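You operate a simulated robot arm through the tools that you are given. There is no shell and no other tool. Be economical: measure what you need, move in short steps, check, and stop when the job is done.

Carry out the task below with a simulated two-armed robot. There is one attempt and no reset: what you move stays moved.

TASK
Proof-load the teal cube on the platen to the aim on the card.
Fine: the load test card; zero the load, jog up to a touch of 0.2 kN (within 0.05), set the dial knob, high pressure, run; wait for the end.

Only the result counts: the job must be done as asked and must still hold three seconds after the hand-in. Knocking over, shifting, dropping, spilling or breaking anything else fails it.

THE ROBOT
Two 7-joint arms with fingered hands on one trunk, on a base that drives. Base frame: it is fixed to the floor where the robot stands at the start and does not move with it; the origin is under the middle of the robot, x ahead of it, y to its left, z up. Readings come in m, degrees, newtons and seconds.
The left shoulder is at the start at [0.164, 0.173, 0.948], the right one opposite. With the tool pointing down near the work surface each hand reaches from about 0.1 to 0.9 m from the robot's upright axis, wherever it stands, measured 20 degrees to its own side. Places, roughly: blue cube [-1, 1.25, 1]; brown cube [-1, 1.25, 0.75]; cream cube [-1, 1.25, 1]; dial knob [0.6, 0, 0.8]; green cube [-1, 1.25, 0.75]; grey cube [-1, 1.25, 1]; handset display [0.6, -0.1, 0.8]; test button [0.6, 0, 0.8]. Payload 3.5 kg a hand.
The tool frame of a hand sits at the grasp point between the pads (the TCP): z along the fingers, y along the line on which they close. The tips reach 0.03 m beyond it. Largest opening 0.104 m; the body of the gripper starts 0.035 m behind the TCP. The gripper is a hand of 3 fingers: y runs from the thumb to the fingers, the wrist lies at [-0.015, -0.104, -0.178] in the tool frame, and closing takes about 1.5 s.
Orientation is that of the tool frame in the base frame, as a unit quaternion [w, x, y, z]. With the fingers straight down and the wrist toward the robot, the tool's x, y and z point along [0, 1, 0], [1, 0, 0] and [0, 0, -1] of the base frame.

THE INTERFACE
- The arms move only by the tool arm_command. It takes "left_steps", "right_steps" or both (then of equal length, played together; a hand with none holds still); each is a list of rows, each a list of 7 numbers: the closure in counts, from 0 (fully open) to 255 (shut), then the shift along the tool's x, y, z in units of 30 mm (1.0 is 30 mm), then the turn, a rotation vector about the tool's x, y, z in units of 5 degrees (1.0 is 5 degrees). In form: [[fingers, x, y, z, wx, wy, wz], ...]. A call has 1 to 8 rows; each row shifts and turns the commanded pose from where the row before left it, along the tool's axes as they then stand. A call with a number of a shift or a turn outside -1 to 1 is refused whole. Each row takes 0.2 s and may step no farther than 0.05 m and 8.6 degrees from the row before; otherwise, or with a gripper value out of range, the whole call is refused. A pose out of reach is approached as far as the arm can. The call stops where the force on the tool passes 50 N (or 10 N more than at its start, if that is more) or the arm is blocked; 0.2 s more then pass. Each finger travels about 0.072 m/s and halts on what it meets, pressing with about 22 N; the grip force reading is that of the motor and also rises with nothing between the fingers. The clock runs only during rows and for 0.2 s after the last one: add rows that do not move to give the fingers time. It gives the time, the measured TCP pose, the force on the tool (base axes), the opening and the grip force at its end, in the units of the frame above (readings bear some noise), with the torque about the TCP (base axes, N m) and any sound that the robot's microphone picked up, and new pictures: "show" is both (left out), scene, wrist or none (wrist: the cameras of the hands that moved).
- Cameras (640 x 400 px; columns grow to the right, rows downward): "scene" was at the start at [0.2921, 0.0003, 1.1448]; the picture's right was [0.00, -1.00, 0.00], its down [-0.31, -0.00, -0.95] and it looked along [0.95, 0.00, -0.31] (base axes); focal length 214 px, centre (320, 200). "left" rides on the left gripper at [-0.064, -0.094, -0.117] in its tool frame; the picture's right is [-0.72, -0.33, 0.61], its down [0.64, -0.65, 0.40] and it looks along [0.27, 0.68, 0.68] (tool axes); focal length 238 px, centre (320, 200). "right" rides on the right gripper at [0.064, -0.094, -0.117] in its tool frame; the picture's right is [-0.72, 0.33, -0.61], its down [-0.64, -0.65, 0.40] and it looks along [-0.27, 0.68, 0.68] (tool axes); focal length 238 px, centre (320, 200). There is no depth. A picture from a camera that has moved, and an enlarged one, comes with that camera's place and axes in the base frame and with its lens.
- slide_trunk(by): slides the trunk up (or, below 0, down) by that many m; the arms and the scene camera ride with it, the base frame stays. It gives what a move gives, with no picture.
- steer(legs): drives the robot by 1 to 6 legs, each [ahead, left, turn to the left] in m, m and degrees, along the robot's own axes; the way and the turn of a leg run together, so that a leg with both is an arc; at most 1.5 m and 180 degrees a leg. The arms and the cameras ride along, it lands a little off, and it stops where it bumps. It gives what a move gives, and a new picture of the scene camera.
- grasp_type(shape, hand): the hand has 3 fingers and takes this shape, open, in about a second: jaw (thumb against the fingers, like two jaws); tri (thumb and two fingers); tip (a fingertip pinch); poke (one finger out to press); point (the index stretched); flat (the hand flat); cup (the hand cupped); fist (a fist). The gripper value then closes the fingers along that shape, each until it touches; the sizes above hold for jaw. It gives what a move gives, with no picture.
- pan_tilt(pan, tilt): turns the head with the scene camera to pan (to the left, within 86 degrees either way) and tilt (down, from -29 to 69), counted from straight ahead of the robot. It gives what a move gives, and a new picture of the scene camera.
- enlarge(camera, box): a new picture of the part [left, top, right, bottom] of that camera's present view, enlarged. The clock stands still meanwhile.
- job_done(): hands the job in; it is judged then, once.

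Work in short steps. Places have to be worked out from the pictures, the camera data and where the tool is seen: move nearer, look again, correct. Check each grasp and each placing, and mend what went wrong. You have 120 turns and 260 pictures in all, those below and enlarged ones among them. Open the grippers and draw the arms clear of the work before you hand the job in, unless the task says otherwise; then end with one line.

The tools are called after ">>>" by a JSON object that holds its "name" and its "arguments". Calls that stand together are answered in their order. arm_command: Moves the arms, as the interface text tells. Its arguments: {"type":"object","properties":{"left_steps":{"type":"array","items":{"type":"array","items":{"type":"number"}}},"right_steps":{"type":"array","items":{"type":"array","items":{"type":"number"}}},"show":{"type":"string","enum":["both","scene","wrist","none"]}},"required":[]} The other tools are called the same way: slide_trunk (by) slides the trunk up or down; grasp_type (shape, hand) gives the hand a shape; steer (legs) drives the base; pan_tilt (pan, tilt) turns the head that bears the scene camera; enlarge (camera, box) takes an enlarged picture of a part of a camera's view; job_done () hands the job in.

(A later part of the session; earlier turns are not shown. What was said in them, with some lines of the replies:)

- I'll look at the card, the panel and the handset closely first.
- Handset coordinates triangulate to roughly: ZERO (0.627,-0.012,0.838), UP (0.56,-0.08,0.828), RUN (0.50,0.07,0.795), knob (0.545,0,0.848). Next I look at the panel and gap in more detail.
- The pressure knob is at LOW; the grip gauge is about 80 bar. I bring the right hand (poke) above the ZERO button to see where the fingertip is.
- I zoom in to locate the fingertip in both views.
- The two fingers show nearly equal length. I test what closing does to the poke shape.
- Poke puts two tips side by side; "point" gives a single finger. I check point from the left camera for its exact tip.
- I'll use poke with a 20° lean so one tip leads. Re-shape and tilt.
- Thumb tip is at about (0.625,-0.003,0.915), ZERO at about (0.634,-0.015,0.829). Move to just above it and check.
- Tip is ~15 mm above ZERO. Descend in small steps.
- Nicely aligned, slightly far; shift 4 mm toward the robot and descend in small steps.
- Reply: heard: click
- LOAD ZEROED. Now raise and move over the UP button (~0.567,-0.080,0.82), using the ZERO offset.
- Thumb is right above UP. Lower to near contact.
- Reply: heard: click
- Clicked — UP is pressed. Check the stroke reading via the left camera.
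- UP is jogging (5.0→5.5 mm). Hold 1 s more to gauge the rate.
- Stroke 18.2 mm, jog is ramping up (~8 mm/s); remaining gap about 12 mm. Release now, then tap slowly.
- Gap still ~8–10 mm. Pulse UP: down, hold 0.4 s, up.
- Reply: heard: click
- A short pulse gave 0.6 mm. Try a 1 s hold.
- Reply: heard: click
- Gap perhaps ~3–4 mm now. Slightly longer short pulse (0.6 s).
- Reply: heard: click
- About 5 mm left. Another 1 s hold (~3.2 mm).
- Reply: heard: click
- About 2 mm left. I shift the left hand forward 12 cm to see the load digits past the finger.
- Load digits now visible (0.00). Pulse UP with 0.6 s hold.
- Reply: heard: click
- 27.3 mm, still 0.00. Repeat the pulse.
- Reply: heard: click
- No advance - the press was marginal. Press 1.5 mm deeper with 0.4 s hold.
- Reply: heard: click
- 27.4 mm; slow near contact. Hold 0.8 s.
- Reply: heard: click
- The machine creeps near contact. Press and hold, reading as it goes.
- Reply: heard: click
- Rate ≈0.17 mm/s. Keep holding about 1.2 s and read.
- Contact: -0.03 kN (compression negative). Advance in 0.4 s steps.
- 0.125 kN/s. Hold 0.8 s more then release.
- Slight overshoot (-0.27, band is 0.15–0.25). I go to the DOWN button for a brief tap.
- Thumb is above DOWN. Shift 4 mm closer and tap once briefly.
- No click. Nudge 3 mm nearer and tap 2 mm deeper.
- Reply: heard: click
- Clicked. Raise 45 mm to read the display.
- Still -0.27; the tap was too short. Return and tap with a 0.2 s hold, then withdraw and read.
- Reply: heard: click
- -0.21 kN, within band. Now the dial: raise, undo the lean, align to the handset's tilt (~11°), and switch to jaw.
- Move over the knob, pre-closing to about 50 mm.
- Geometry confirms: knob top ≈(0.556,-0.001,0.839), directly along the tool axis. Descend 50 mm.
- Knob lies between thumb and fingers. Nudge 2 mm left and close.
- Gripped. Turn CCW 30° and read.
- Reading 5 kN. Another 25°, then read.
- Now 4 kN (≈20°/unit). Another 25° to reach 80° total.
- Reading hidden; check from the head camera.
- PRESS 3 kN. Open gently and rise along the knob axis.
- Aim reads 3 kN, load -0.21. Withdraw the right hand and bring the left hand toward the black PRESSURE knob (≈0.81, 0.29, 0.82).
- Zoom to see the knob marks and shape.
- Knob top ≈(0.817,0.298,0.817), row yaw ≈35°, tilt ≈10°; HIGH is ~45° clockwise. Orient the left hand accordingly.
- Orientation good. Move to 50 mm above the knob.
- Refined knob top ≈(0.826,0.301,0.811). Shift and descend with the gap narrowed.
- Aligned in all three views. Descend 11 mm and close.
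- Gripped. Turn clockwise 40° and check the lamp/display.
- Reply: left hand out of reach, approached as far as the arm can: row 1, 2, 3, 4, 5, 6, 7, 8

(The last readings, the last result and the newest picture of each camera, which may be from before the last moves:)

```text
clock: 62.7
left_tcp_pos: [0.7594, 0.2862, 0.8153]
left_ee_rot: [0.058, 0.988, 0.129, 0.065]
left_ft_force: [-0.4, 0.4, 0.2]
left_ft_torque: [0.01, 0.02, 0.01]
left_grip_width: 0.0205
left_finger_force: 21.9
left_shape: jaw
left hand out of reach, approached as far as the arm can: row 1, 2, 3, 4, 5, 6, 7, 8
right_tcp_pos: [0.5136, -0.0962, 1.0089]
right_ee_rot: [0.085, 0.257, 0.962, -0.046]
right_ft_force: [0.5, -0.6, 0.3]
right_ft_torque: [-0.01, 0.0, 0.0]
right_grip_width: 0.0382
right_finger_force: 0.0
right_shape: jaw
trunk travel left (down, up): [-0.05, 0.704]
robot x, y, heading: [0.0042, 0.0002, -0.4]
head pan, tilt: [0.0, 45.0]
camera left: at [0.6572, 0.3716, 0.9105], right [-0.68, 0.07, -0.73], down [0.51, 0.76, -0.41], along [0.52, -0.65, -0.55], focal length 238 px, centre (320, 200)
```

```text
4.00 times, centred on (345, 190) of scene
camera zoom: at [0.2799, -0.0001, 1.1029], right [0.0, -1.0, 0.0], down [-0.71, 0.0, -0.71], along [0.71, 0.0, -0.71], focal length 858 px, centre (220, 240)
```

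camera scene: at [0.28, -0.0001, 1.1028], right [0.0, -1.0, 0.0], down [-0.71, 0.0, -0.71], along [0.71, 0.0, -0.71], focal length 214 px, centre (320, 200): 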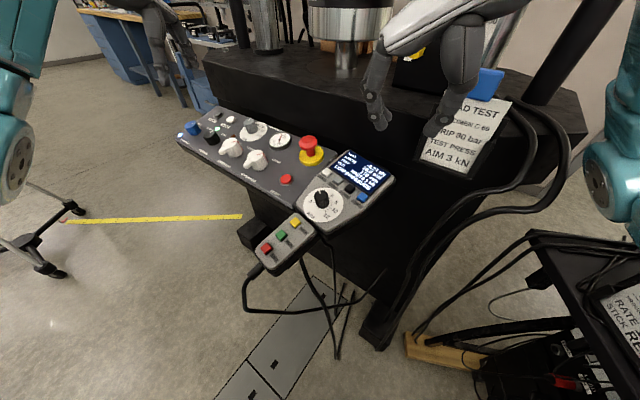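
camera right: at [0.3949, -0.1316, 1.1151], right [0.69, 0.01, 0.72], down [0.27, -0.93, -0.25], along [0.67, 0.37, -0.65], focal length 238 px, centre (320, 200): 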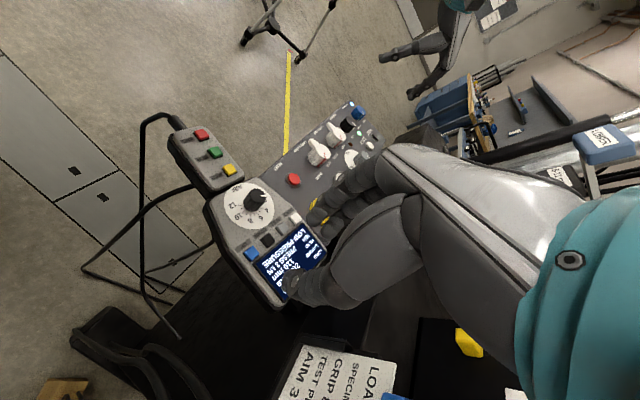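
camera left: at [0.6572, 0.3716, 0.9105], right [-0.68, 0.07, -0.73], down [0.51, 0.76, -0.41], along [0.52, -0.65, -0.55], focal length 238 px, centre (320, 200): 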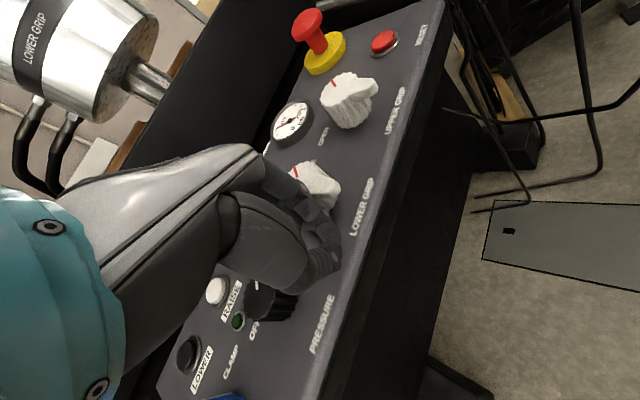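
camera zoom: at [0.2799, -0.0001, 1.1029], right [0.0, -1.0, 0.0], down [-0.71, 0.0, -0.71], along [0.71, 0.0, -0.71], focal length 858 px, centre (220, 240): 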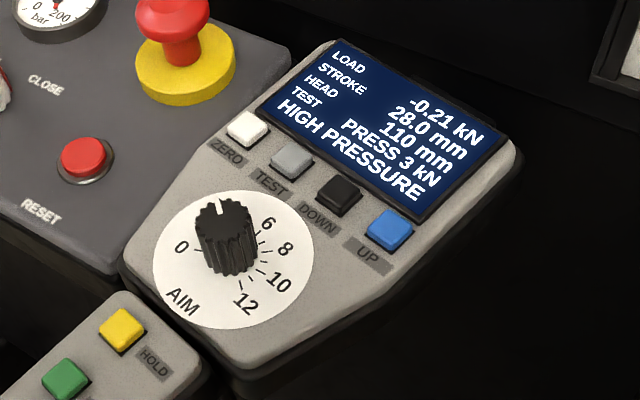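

Display shows HIGH PRESSURE (lamp lit), though the hand slid off at reach limit. Carefully raise the left hand.

>>> {"name": "arm_command", "arguments": {"left_steps": [[225, -0.3, 0, -1, 0, 0, 0], [225, -0.5, 0, -1, 0, 0, 0], [225, -0.5, 0, -1, 0, 0, 0]], "show": "wrist"}}

>>> {"name": "enlarge", "arguments": {"camera": "scene", "box": [150, 60, 290, 170]}}

```text
clock: 63.5
left_tcp_pos: [0.7089, 0.2842, 0.8987]
left_ee_rot: [0.057, 0.988, 0.131, 0.065]
left_ft_force: [0.3, -0.2, 0.2]
left_ft_torque: [0.02, 0.05, -0.01]
left_grip_width: 0.0205
left_finger_force: 21.7
left_shape: jaw
right_tcp_pos: [0.5119, -0.0974, 1.0091]
right_ee_rot: [0.085, 0.257, 0.962, -0.046]
right_ft_force: [-0.3, -1.0, 1.1]
right_ft_torque: [0.01, 0.02, 0.0]
right_grip_width: 0.0383
right_finger_force: 0.0
right_shape: jaw
trunk travel left (down, up): [-0.05, 0.704]
robot x, y, heading: [-0.0032, -0.0029, 0.0]
head pan, tilt: [0.0, 45.0]
camera left: at [0.6075, 0.3695, 0.994], right [-0.68, 0.06, -0.73], down [0.51, 0.76, -0.41], along [0.53, -0.65, -0.55], focal length 238 px, centre (320, 200)
```

left: 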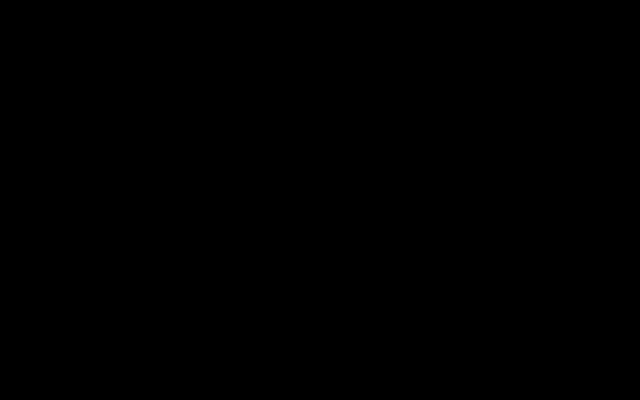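

```text
3.64 times, centred on (220, 115) of scene
camera zoom: at [0.2798, -0.0002, 1.1029], right [0.0, -1.0, 0.0], down [-0.71, 0.0, -0.71], along [0.71, 0.0, -0.71], focal length 780 px, centre (684, 509)
```

zoom: 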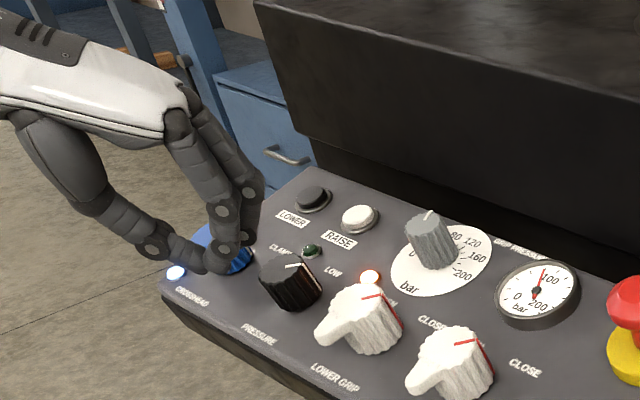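

HIGH lamp lit; the left wrist frame came back black (dropped picture), but the head view is clear. Retract the left arm and start reorienting the right hand for RUN.

>>> {"name": "arm_command", "arguments": {"left_steps": [[200, -0.9, 0, -0.5, 0, 0, 0], [150, -0.9, 0, -0.5, 0, 0, 0], [100, -0.9, 0, -0.5, 0, 0, 0], [50, -0.9, 0, -0.5, 0, 0, -1], [0, -0.9, 0, -0.5, 0, 0, -1], [0, 0, -0.8, 0, 0, 0, -1], [0, 0, -0.8, 0, 0, 0, -1], [0, 0, 0, 0, 0, 0, -1]], "right_steps": [[160, 0, 0, 0, 0, 0, 1], [160, 0, 0, 0, 0, 0, 1], [160, 0, 0, 0, 0, 0, 1], [160, 0, 0, 0, 0, 0, 1], [160, 0, 0, 0, 0, 0, 1], [160, 0, 0, 0, 0, 0, 1], [160, 0, 0, 0, 0, 0, 1], [160, 0, 0, 0, 0, 0, 1]], "show": "scene"}}

>>> {"name": "arm_command", "arguments": {"right_steps": [[160, 0, 0, 0, 0, 0, 1], [160, 0, 0, 0, 0, 0, 1], [160, 0, 0, 0, 0, 0, 1], [160, 0, 0, 0, 0, 0, 1], [160, 0, 0, 0, 0.8, 0.75, 0], [160, 0, 0, 0, 0.8, 0.75, 0], [160, 0, 0, 0, 0, 1, 0], [160, 0, 0, 0, 0, 1, 0]], "show": "none"}}

>>> {"name": "grasp_type", "arguments": {"hand": "right", "shape": "poke"}}

>>> {"name": "arm_command", "arguments": {"right_steps": [[0, 0, 0, 0, 0, 1, 0], [0, 0, 0, 0, 0, 1, 0], [0, 0, 0, 0, 0, 1, 0], [0, 0, 0, 0, 0, 0, 0]], "show": "none"}}

```text
clock: 65.3
left_tcp_pos: [0.5487, 0.2957, 0.9493]
left_ee_rot: [0.07, 0.936, 0.34, 0.051]
left_ft_force: [0.5, 0.3, -0.6]
left_ft_torque: [0.02, 0.0, -0.01]
left_grip_width: 0.1036
left_finger_force: 0.0
left_shape: jaw
right_tcp_pos: [0.5106, -0.0975, 1.0088]
right_ee_rot: [0.095, 0.571, 0.815, -0.013]
right_ft_force: [0.5, 0.3, -0.5]
right_ft_torque: [0.01, 0.03, -0.01]
right_grip_width: 0.0385
right_finger_force: 0.2
right_shape: jaw
trunk travel left (down, up): [-0.05, 0.704]
robot x, y, heading: [0.001, 0.0011, 0.0]
head pan, tilt: [0.0, 45.0]
camera scene: at [0.2799, -0.0001, 1.1028], right [0.0, -1.0, 0.0], down [-0.71, 0.0, -0.71], along [0.71, 0.0, -0.71], focal length 214 px, centre (320, 200)
```

scene: 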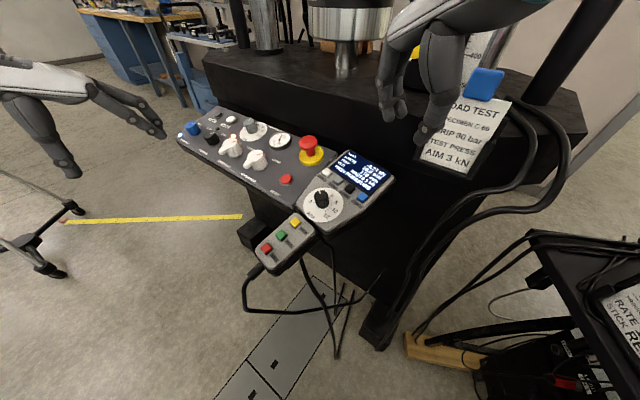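

```text
clock: 67.1
left_tcp_pos: [0.5482, 0.2956, 0.9499]
left_ee_rot: [0.072, 0.936, 0.34, 0.052]
left_ft_force: [-0.1, 0.2, 0.6]
left_ft_torque: [0.03, -0.03, 0.0]
left_grip_width: 0.1034
left_finger_force: 0.1
left_shape: jaw
right_tcp_pos: [0.511, -0.0987, 1.0073]
right_ee_rot: [-0.061, 0.705, 0.704, 0.061]
right_ft_force: [-0.5, -0.1, -0.7]
right_ft_torque: [0.02, 0.03, 0.04]
right_grip_width: 0.0383
right_finger_force: 0.3
right_shape: jaw
trunk travel left (down, up): [-0.05, 0.704]
robot x, y, heading: [0.0017, 0.0004, 0.2]
head pan, tilt: [0.0, 45.0]
```

```text
clock: 68.0
left_tcp_pos: [0.5492, 0.2966, 0.9495]
left_ee_rot: [0.07, 0.936, 0.341, 0.051]
left_ft_force: [-0.4, -0.4, -0.6]
left_ft_torque: [-0.02, 0.0, 0.01]
left_grip_width: 0.1037
left_finger_force: 0.1
left_shape: jaw
right_tcp_pos: [0.5119, -0.097, 1.007]
right_ee_rot: [-0.061, 0.704, 0.705, 0.061]
right_ft_force: [-1.0, 0.0, -0.4]
right_ft_torque: [0.0, -0.03, -0.03]
right_grip_width: 0.0
right_finger_force: 0.1
right_shape: poke
trunk travel left (down, up): [-0.05, 0.704]
robot x, y, heading: [-0.0022, -0.0006, -0.1]
head pan, tilt: [0.0, 45.0]
```

```text
clock: 69.0
left_tcp_pos: [0.5477, 0.2961, 0.9495]
left_ee_rot: [0.07, 0.936, 0.341, 0.051]
left_ft_force: [0.5, -0.5, -0.1]
left_ft_torque: [-0.01, 0.01, -0.01]
left_grip_width: 0.1037
left_finger_force: 0.2
left_shape: jaw
right_tcp_pos: [0.5131, -0.0965, 1.0089]
right_ee_rot: [-0.154, 0.69, 0.69, 0.154]
right_ft_force: [-0.5, -0.2, -0.2]
right_ft_torque: [-0.01, 0.0, 0.0]
right_grip_width: 0.0001
right_finger_force: 0.0
right_shape: poke
trunk travel left (down, up): [-0.05, 0.704]
robot x, y, heading: [-0.0005, -0.0049, -0.2]
head pan, tilt: [0.0, 45.0]
```

Right hand re-leaned for poking. Move to ~30 mm above RUN (≈0.502,0.069,0.795).

>>> {"name": "arm_command", "arguments": {"right_steps": [[0, 0.342, -0.05, 0.867, 0, 0, 0], [0, 0.342, -0.05, 0.867, 0, 0, 0], [0, 0.342, -0.05, 0.867, 0, 0, 0], [0, 0.342, -0.05, 0.867, 0, 0, 0], [0, 0.342, -0.05, 0.867, 0, 0, 0], [0, 0.342, -0.05, 0.867, 0, 0, 0], [0, 0.342, -0.05, 0.867, 0, 0, 0], [0, 0.342, -0.05, 0.867, 0, 0, 0]], "show": "none"}}

>>> {"name": "enlarge", "arguments": {"camera": "scene", "box": [230, 170, 350, 290]}}

>>> {"name": "enlarge", "arguments": {"camera": "right", "box": [150, 100, 420, 300]}}

```text
clock: 70.8
left_tcp_pos: [0.5484, 0.2972, 0.9481]
left_ee_rot: [0.071, 0.936, 0.34, 0.051]
left_ft_force: [0.0, 0.6, 0.6]
left_ft_torque: [-0.01, 0.01, -0.01]
left_grip_width: 0.1038
left_finger_force: 0.0
left_shape: jaw
right_tcp_pos: [0.4989, 0.0638, 0.8552]
right_ee_rot: [-0.154, 0.69, 0.691, 0.153]
right_ft_force: [-0.3, 0.0, -0.4]
right_ft_torque: [0.0, -0.01, 0.02]
right_grip_width: 0.0
right_finger_force: 0.1
right_shape: poke
trunk travel left (down, up): [-0.05, 0.704]
robot x, y, heading: [0.0006, -0.0046, -0.0]
head pan, tilt: [0.0, 45.0]
```

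```text
3.33 times, centred on (290, 230) of scene
camera zoom: at [0.2802, 0.0, 1.1027], right [0.0, -1.0, 0.0], down [-0.71, 0.0, -0.71], along [0.71, 0.0, -0.71], focal length 715 px, centre (420, 100)
```

zoom: 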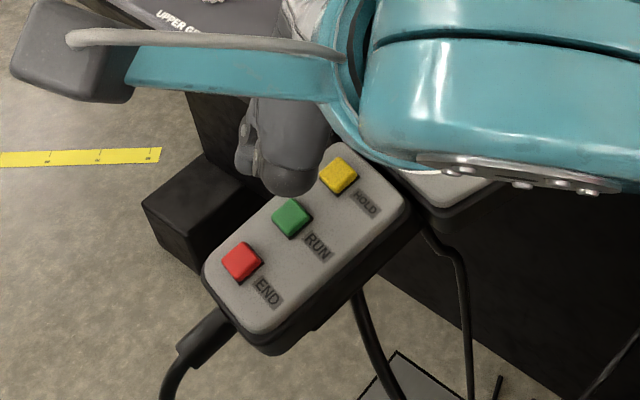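

```text
2.00 times, centred on (285, 200) of right
camera zoom: at [0.4068, 0.0727, 0.9872], right [0.33, -0.91, 0.25], down [-0.65, -0.41, -0.64], along [0.68, 0.04, -0.73], focal length 477 px, centre (390, 200)
```

zoom: 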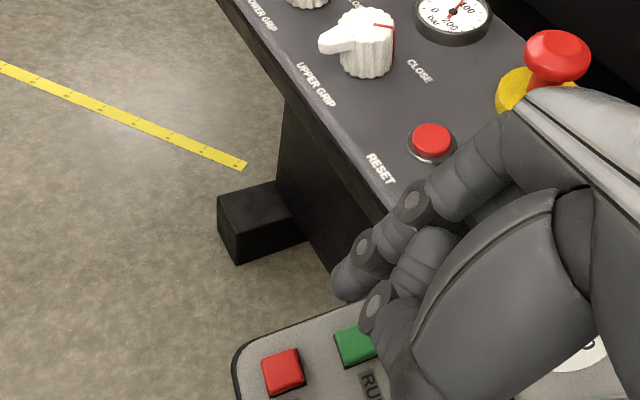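

RUN is at ≈(0.501,0.068,0.795); descend close.

>>> {"name": "arm_command", "arguments": {"right_steps": [[0, -0.127, 0.06, 0.272, 0, 0, 0], [0, -0.127, 0, 0.272, 0, 0, 0], [0, -0.056, 0, 0.12, 0, 0, 0], [0, 0, 0, 0, 0, 0, 0]], "show": "none"}}

>>> {"name": "enlarge", "arguments": {"camera": "scene", "box": [250, 190, 330, 270]}}

>>> {"name": "enlarge", "arguments": {"camera": "right", "box": [200, 150, 400, 350]}}

```text
clock: 71.8
left_tcp_pos: [0.5486, 0.2959, 0.9492]
left_ee_rot: [0.071, 0.936, 0.341, 0.051]
left_ft_force: [0.4, -1.0, -0.3]
left_ft_torque: [0.0, 0.03, -0.01]
left_grip_width: 0.1038
left_finger_force: 0.1
left_shape: jaw
right_tcp_pos: [0.5022, 0.0648, 0.8323]
right_ee_rot: [-0.153, 0.691, 0.69, 0.153]
right_ft_force: [-0.2, -0.2, 0.6]
right_ft_torque: [0.01, 0.0, 0.0]
right_grip_width: 0.0
right_finger_force: 0.1
right_shape: poke
trunk travel left (down, up): [-0.05, 0.704]
robot x, y, heading: [0.0014, -0.0032, -0.1]
head pan, tilt: [0.0, 45.0]
```

```text
5.00 times, centred on (290, 230) of scene
camera zoom: at [0.2801, -0.0001, 1.1028], right [0.0, -1.0, 0.0], down [-0.71, 0.0, -0.71], along [0.71, 0.0, -0.71], focal length 1072 px, centre (470, 50)
```

zoom: 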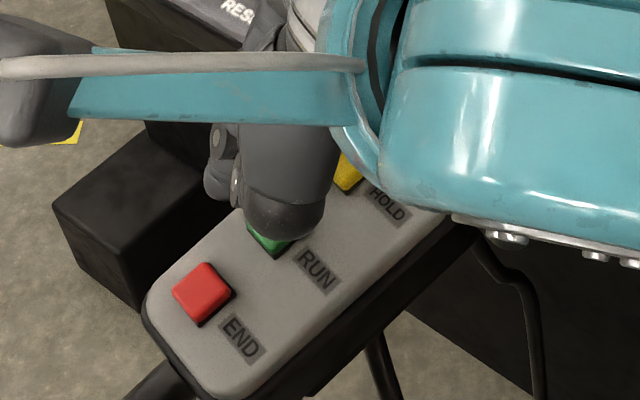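

```text
2.00 times, centred on (300, 250) of right
camera zoom: at [0.4085, 0.073, 0.965], right [0.33, -0.91, 0.25], down [-0.65, -0.41, -0.64], along [0.68, 0.04, -0.73], focal length 477 px, centre (360, 100)
```

zoom: 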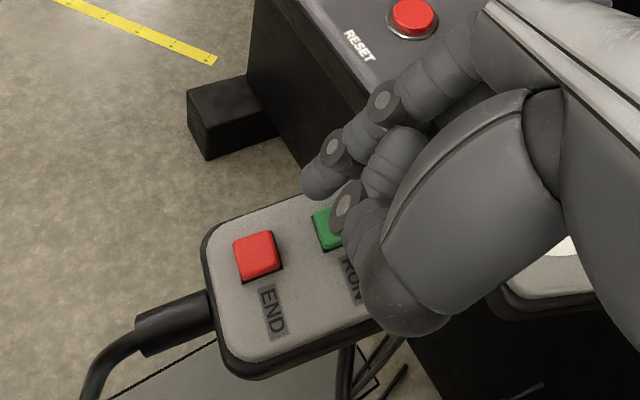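

Aligned. Press down.

>>> {"name": "arm_command", "arguments": {"right_steps": [[0, -0.057, 0, 0.12, 0, 0, 0], [0, -0.057, 0, 0.12, 0, 0, 0], [0, 0, 0, 0, 0, 0, 0]], "show": "none"}}

>>> {"name": "enlarge", "arguments": {"camera": "scene", "box": [300, 130, 400, 230]}}

```text
clock: 72.6
left_tcp_pos: [0.5499, 0.2961, 0.9496]
left_ee_rot: [0.07, 0.936, 0.341, 0.051]
left_ft_force: [0.3, -0.2, -0.1]
left_ft_torque: [0.0, 0.03, 0.0]
left_grip_width: 0.1037
left_finger_force: 0.1
left_shape: jaw
right_tcp_pos: [0.5016, 0.0659, 0.8242]
right_ee_rot: [-0.152, 0.69, 0.69, 0.153]
right_ft_force: [-0.1, 0.5, 0.7]
right_ft_torque: [-0.03, 0.0, 0.0]
right_grip_width: 0.0
right_finger_force: 0.1
right_shape: poke
trunk travel left (down, up): [-0.05, 0.704]
robot x, y, heading: [-0.0017, -0.0024, -0.2]
head pan, tilt: [0.0, 45.0]
```

```text
4.00 times, centred on (350, 180) of scene
camera zoom: at [0.2801, -0.0001, 1.1028], right [0.0, -1.0, 0.0], down [-0.71, 0.0, -0.71], along [0.71, 0.0, -0.71], focal length 858 px, centre (200, 280)
```

zoom: 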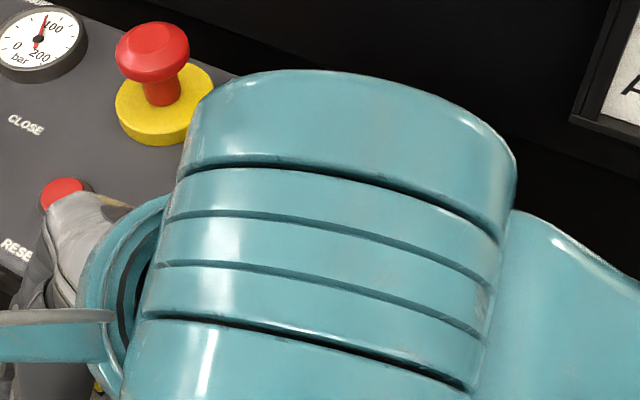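

No contact yet; continue in 3 mm steps, then release on the click.

>>> {"name": "arm_command", "arguments": {"right_steps": [[0, -0.042, 0, 0.09, 0, 0, 0], [0, -0.042, 0, 0.09, 0, 0, 0], [0, 0, 0, 0, 0, 0, 0]], "show": "none"}}

>>> {"name": "enlarge", "arguments": {"camera": "right", "box": [200, 150, 400, 350]}}

```text
clock: 73.4
left_tcp_pos: [0.5484, 0.2965, 0.9493]
left_ee_rot: [0.071, 0.936, 0.341, 0.051]
left_ft_force: [0.6, 0.2, 0.3]
left_ft_torque: [0.0, -0.01, 0.0]
left_grip_width: 0.1037
left_finger_force: 0.0
left_shape: jaw
right_tcp_pos: [0.5021, 0.0653, 0.8192]
right_ee_rot: [-0.154, 0.69, 0.69, 0.153]
right_ft_force: [0.2, 0.1, 1.6]
right_ft_torque: [0.0, 0.05, 0.0]
right_grip_width: 0.0
right_finger_force: 0.1
right_shape: poke
trunk travel left (down, up): [-0.05, 0.704]
robot x, y, heading: [-0.0018, 0.0019, -0.1]
head pan, tilt: [0.0, 45.0]
heard: click
```

```text
2.00 times, centred on (300, 250) of right
camera zoom: at [0.4086, 0.074, 0.9511], right [0.33, -0.91, 0.25], down [-0.65, -0.41, -0.64], along [0.68, 0.04, -0.73], focal length 477 px, centre (360, 100)
```

zoom: 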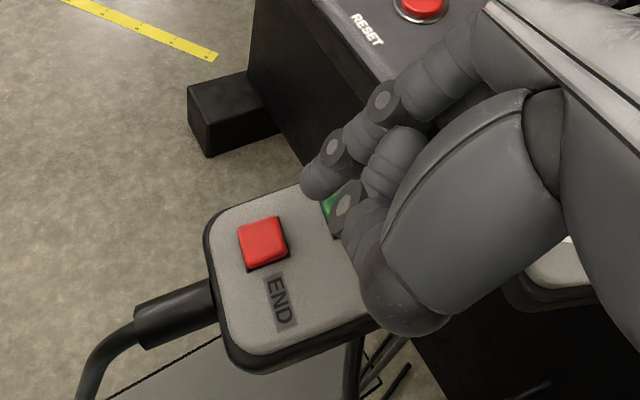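

Click heard. Raise the hand clear and read the display.

>>> {"name": "arm_command", "arguments": {"right_steps": [[0, 0.2, 0, -0.6, 0, 0, 0], [0, 0, 0, -1, 0, 0, 0], [0, -0.6, 0, -1, 0, 0, 0], [0, -0.8, 0, -1, 0, 0, 0], [0, -0.9, 0, -1, 0, 0, 0], [0, -0.9, 0, -1, 0, 0, 0], [0, -0.9, 0, -1, 0, 0, 0], [0, 0, 0, 0, 0, 0, 0]], "show": "scene"}}

>>> {"name": "enlarge", "arguments": {"camera": "scene", "box": [290, 140, 400, 240]}}

```text
clock: 75.2
left_tcp_pos: [0.55, 0.3063, 0.9468]
left_ee_rot: [0.074, 0.935, 0.342, 0.049]
left_ft_force: [0.2, 0.1, -0.4]
left_ft_torque: [-0.01, -0.06, 0.02]
left_grip_width: 0.1035
left_finger_force: 0.0
left_shape: jaw
right_tcp_pos: [0.5061, -0.1096, 0.9514]
right_ee_rot: [-0.151, 0.686, 0.696, 0.151]
right_ft_force: [-1.1, 0.4, 0.4]
right_ft_torque: [0.01, 0.01, 0.0]
right_grip_width: 0.0001
right_finger_force: 0.0
right_shape: poke
trunk travel left (down, up): [-0.05, 0.704]
robot x, y, heading: [-0.0005, -0.0001, 0.1]
head pan, tilt: [0.0, 45.0]
camera scene: at [0.2827, 0.0114, 1.1027], right [0.0, -1.0, 0.01], down [-0.71, -0.01, -0.71], along [0.71, 0.0, -0.71], focal length 214 px, centre (320, 200)
```

scene: 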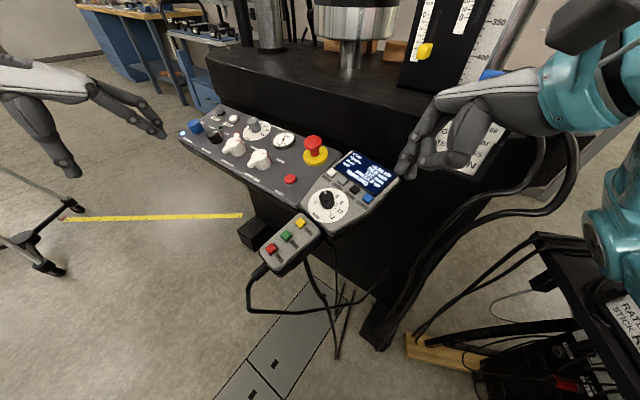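

```text
4.00 times, centred on (345, 190) of scene
camera zoom: at [0.2827, 0.0114, 1.1027], right [0.0, -1.0, 0.01], down [-0.71, -0.01, -0.71], along [0.71, 0.0, -0.71], focal length 858 px, centre (220, 240)
```

zoom: 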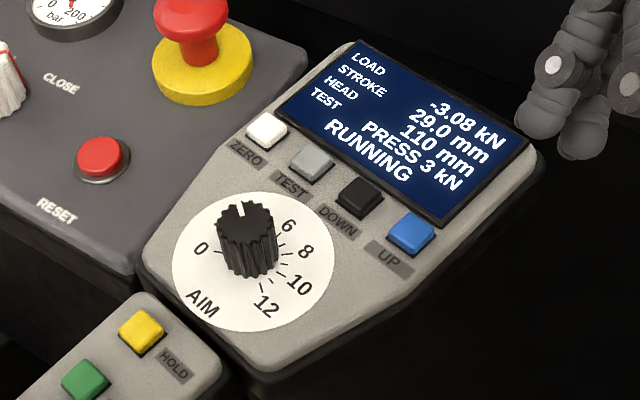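

RUNNING at -3.08 kN. Wait for the end.

>>> {"name": "arm_command", "arguments": {"right_steps": [[0, 0, 0, 0, 0, 0, 0], [0, 0, 0, 0, 0, 0, 0], [0, 0, 0, 0, 0, 0, 0], [0, 0, 0, 0, 0, 0, 0], [0, 0, 0, 0, 0, 0, 0], [0, 0, 0, 0, 0, 0, 0], [0, 0, 0, 0, 0, 0, 0], [0, 0, 0, 0, 0, 0, 0]], "show": "scene"}}

>>> {"name": "enlarge", "arguments": {"camera": "scene", "box": [290, 140, 400, 240]}}

```text
clock: 77.0
left_tcp_pos: [0.5488, 0.3048, 0.9456]
left_ee_rot: [0.074, 0.936, 0.341, 0.05]
left_ft_force: [-0.6, 0.2, 0.6]
left_ft_torque: [0.03, -0.01, 0.06]
left_grip_width: 0.1037
left_finger_force: 0.1
left_shape: jaw
right_tcp_pos: [0.5028, -0.1123, 0.952]
right_ee_rot: [-0.15, 0.687, 0.695, 0.151]
right_ft_force: [-0.1, -0.5, 0.6]
right_ft_torque: [-0.04, 0.02, -0.03]
right_grip_width: 0.0
right_finger_force: 0.1
right_shape: poke
trunk travel left (down, up): [-0.05, 0.704]
robot x, y, heading: [0.0003, -0.001, 0.1]
head pan, tilt: [0.0, 45.0]
camera scene: at [0.2805, 0.0108, 1.1028], right [0.0, -1.0, 0.01], down [-0.71, -0.01, -0.71], along [0.71, -0.01, -0.71], focal length 214 px, centre (320, 200)
```

scene: 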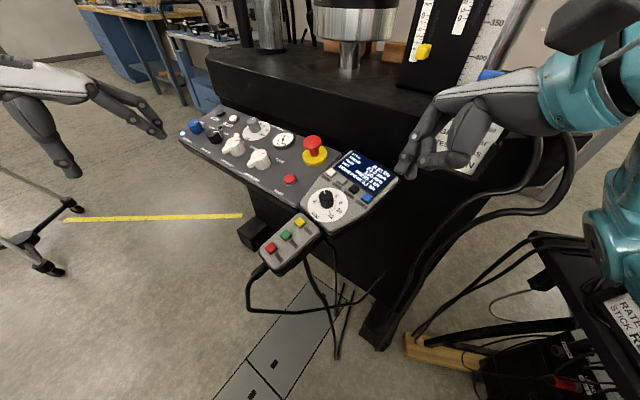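

```text
4.00 times, centred on (345, 190) of scene
camera zoom: at [0.2805, 0.0108, 1.1028], right [0.0, -1.0, 0.01], down [-0.71, -0.01, -0.71], along [0.71, -0.01, -0.71], focal length 858 px, centre (220, 240)
```

zoom: 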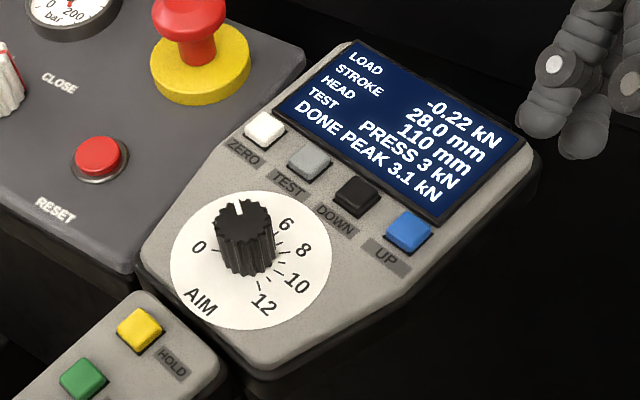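

DONE, PEAK 3.1 kN. The head camera has shifted ~1 cm, so the right arm may be leaning on something; I lift it straight up and slightly left, and open the hand.

>>> {"name": "arm_command", "arguments": {"right_steps": [[0, 0.6, 0, -0.6, 0, 0, 0], [0, 0.6, 0, -0.6, 0, 0, 0], [0, 0.6, 0, -0.6, 0, 0, 0], [0, 0.4, 0, -0.9, 0, 0, 0], [0, 0, 0, 0, 0, 0, 0]], "show": "scene"}}

>>> {"name": "grasp_type", "arguments": {"hand": "right", "shape": "jaw"}}

>>> {"name": "pan_tilt", "arguments": {"pan": -50, "tilt": 35}}

>>> {"name": "pan_tilt", "arguments": {"pan": 0, "tilt": 18}}

```text
clock: 78.2
left_tcp_pos: [0.5489, 0.2958, 0.9497]
left_ee_rot: [0.071, 0.936, 0.341, 0.051]
left_ft_force: [0.6, -0.2, 0.0]
left_ft_torque: [-0.03, 0.0, -0.01]
left_grip_width: 0.1039
left_finger_force: 0.0
left_shape: jaw
right_tcp_pos: [0.5015, -0.0981, 1.0485]
right_ee_rot: [-0.153, 0.69, 0.69, 0.153]
right_ft_force: [0.7, 0.8, 0.4]
right_ft_torque: [0.0, 0.03, 0.0]
right_grip_width: 0.0
right_finger_force: 0.0
right_shape: poke
trunk travel left (down, up): [-0.05, 0.704]
robot x, y, heading: [-0.0039, -0.0009, 0.0]
head pan, tilt: [0.0, 45.0]
camera scene: at [0.2802, -0.0001, 1.1027], right [0.0, -1.0, 0.0], down [-0.71, 0.0, -0.71], along [0.71, 0.0, -0.71], focal length 214 px, centre (320, 200)
```

scene: 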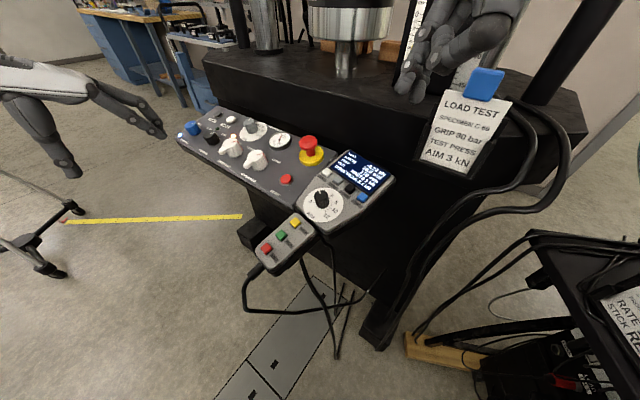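

```text
clock: 79.1
left_tcp_pos: [0.5486, 0.2962, 0.949]
left_ee_rot: [0.07, 0.936, 0.341, 0.051]
left_ft_force: [-0.5, -0.3, 0.0]
left_ft_torque: [0.03, 0.02, 0.02]
left_grip_width: 0.1037
left_finger_force: 0.0
left_shape: jaw
right_tcp_pos: [0.5019, -0.0972, 1.0486]
right_ee_rot: [-0.153, 0.69, 0.691, 0.153]
right_ft_force: [0.1, 0.0, 0.3]
right_ft_torque: [0.02, -0.05, -0.03]
right_grip_width: 0.1039
right_finger_force: 0.1
right_shape: jaw
trunk travel left (down, up): [-0.05, 0.704]
robot x, y, heading: [0.0004, 0.0035, -0.1]
head pan, tilt: [0.0, 45.0]
```

```text
clock: 80.3
left_tcp_pos: [0.5493, 0.296, 0.9502]
left_ee_rot: [0.072, 0.936, 0.341, 0.051]
left_ft_force: [0.4, 0.0, -1.4]
left_ft_torque: [-0.03, 0.03, 0.01]
left_grip_width: 0.1035
left_finger_force: 0.1
left_shape: jaw
right_tcp_pos: [0.5028, -0.0964, 1.0481]
right_ee_rot: [-0.153, 0.69, 0.691, 0.153]
right_ft_force: [-0.1, -0.2, 0.2]
right_ft_torque: [-0.04, 0.02, 0.03]
right_grip_width: 0.1038
right_finger_force: 0.1
right_shape: jaw
trunk travel left (down, up): [-0.05, 0.704]
robot x, y, heading: [-0.0013, -0.0028, 0.3]
head pan, tilt: [-50.0, 35.0]
camera scene: at [0.2554, -0.0675, 1.1176], right [-0.77, -0.64, 0.0], down [-0.37, 0.44, -0.82], along [0.53, -0.63, -0.57], focal length 214 px, centre (320, 200)
```

scene: 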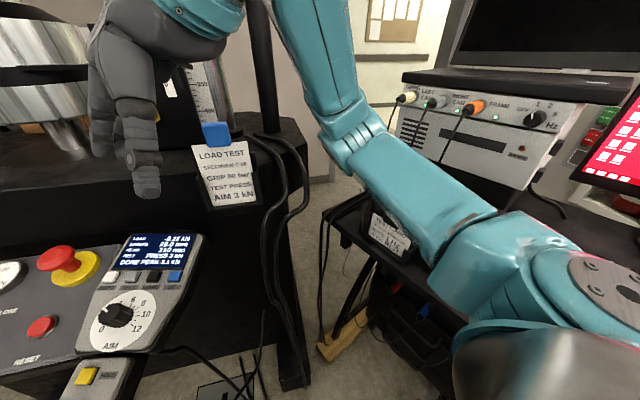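

```text
clock: 81.5
left_tcp_pos: [0.5483, 0.2963, 0.9501]
left_ee_rot: [0.07, 0.936, 0.341, 0.051]
left_ft_force: [-0.7, 0.5, -0.9]
left_ft_torque: [0.0, -0.01, 0.0]
left_grip_width: 0.1037
left_finger_force: 0.0
left_shape: jaw
right_tcp_pos: [0.5033, -0.097, 1.0493]
right_ee_rot: [-0.153, 0.69, 0.69, 0.153]
right_ft_force: [0.2, -0.6, 0.3]
right_ft_torque: [0.01, 0.01, 0.0]
right_grip_width: 0.1039
right_finger_force: 0.0
right_shape: jaw
trunk travel left (down, up): [-0.05, 0.704]
robot x, y, heading: [-0.0018, 0.0003, 0.3]
head pan, tilt: [0.0, 18.0]
camera scene: at [0.2921, -0.0002, 1.1447], right [0.0, -1.0, 0.0], down [-0.31, 0.0, -0.95], along [0.95, 0.0, -0.31], focal length 214 px, centre (320, 200)
```

scene: 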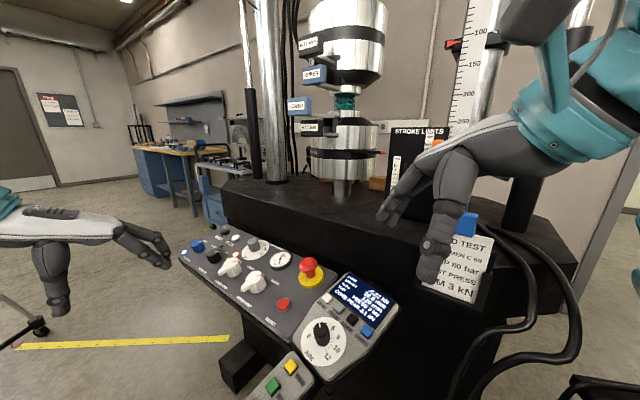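

The display reads DONE PEAK 3.1 kN, the cube and card are where they were, and both hands are open and clear. Handing in.

>>> {"name": "job_done", "arguments": {}}

```text
The job is handed in.
```

I proof-loaded the teal cube to the card's aim of 3 kN: the run ended with the display showing DONE, PEAK 3.1 kN, after zeroing the load, a touch of 0.21 kN and switching to high pressure.
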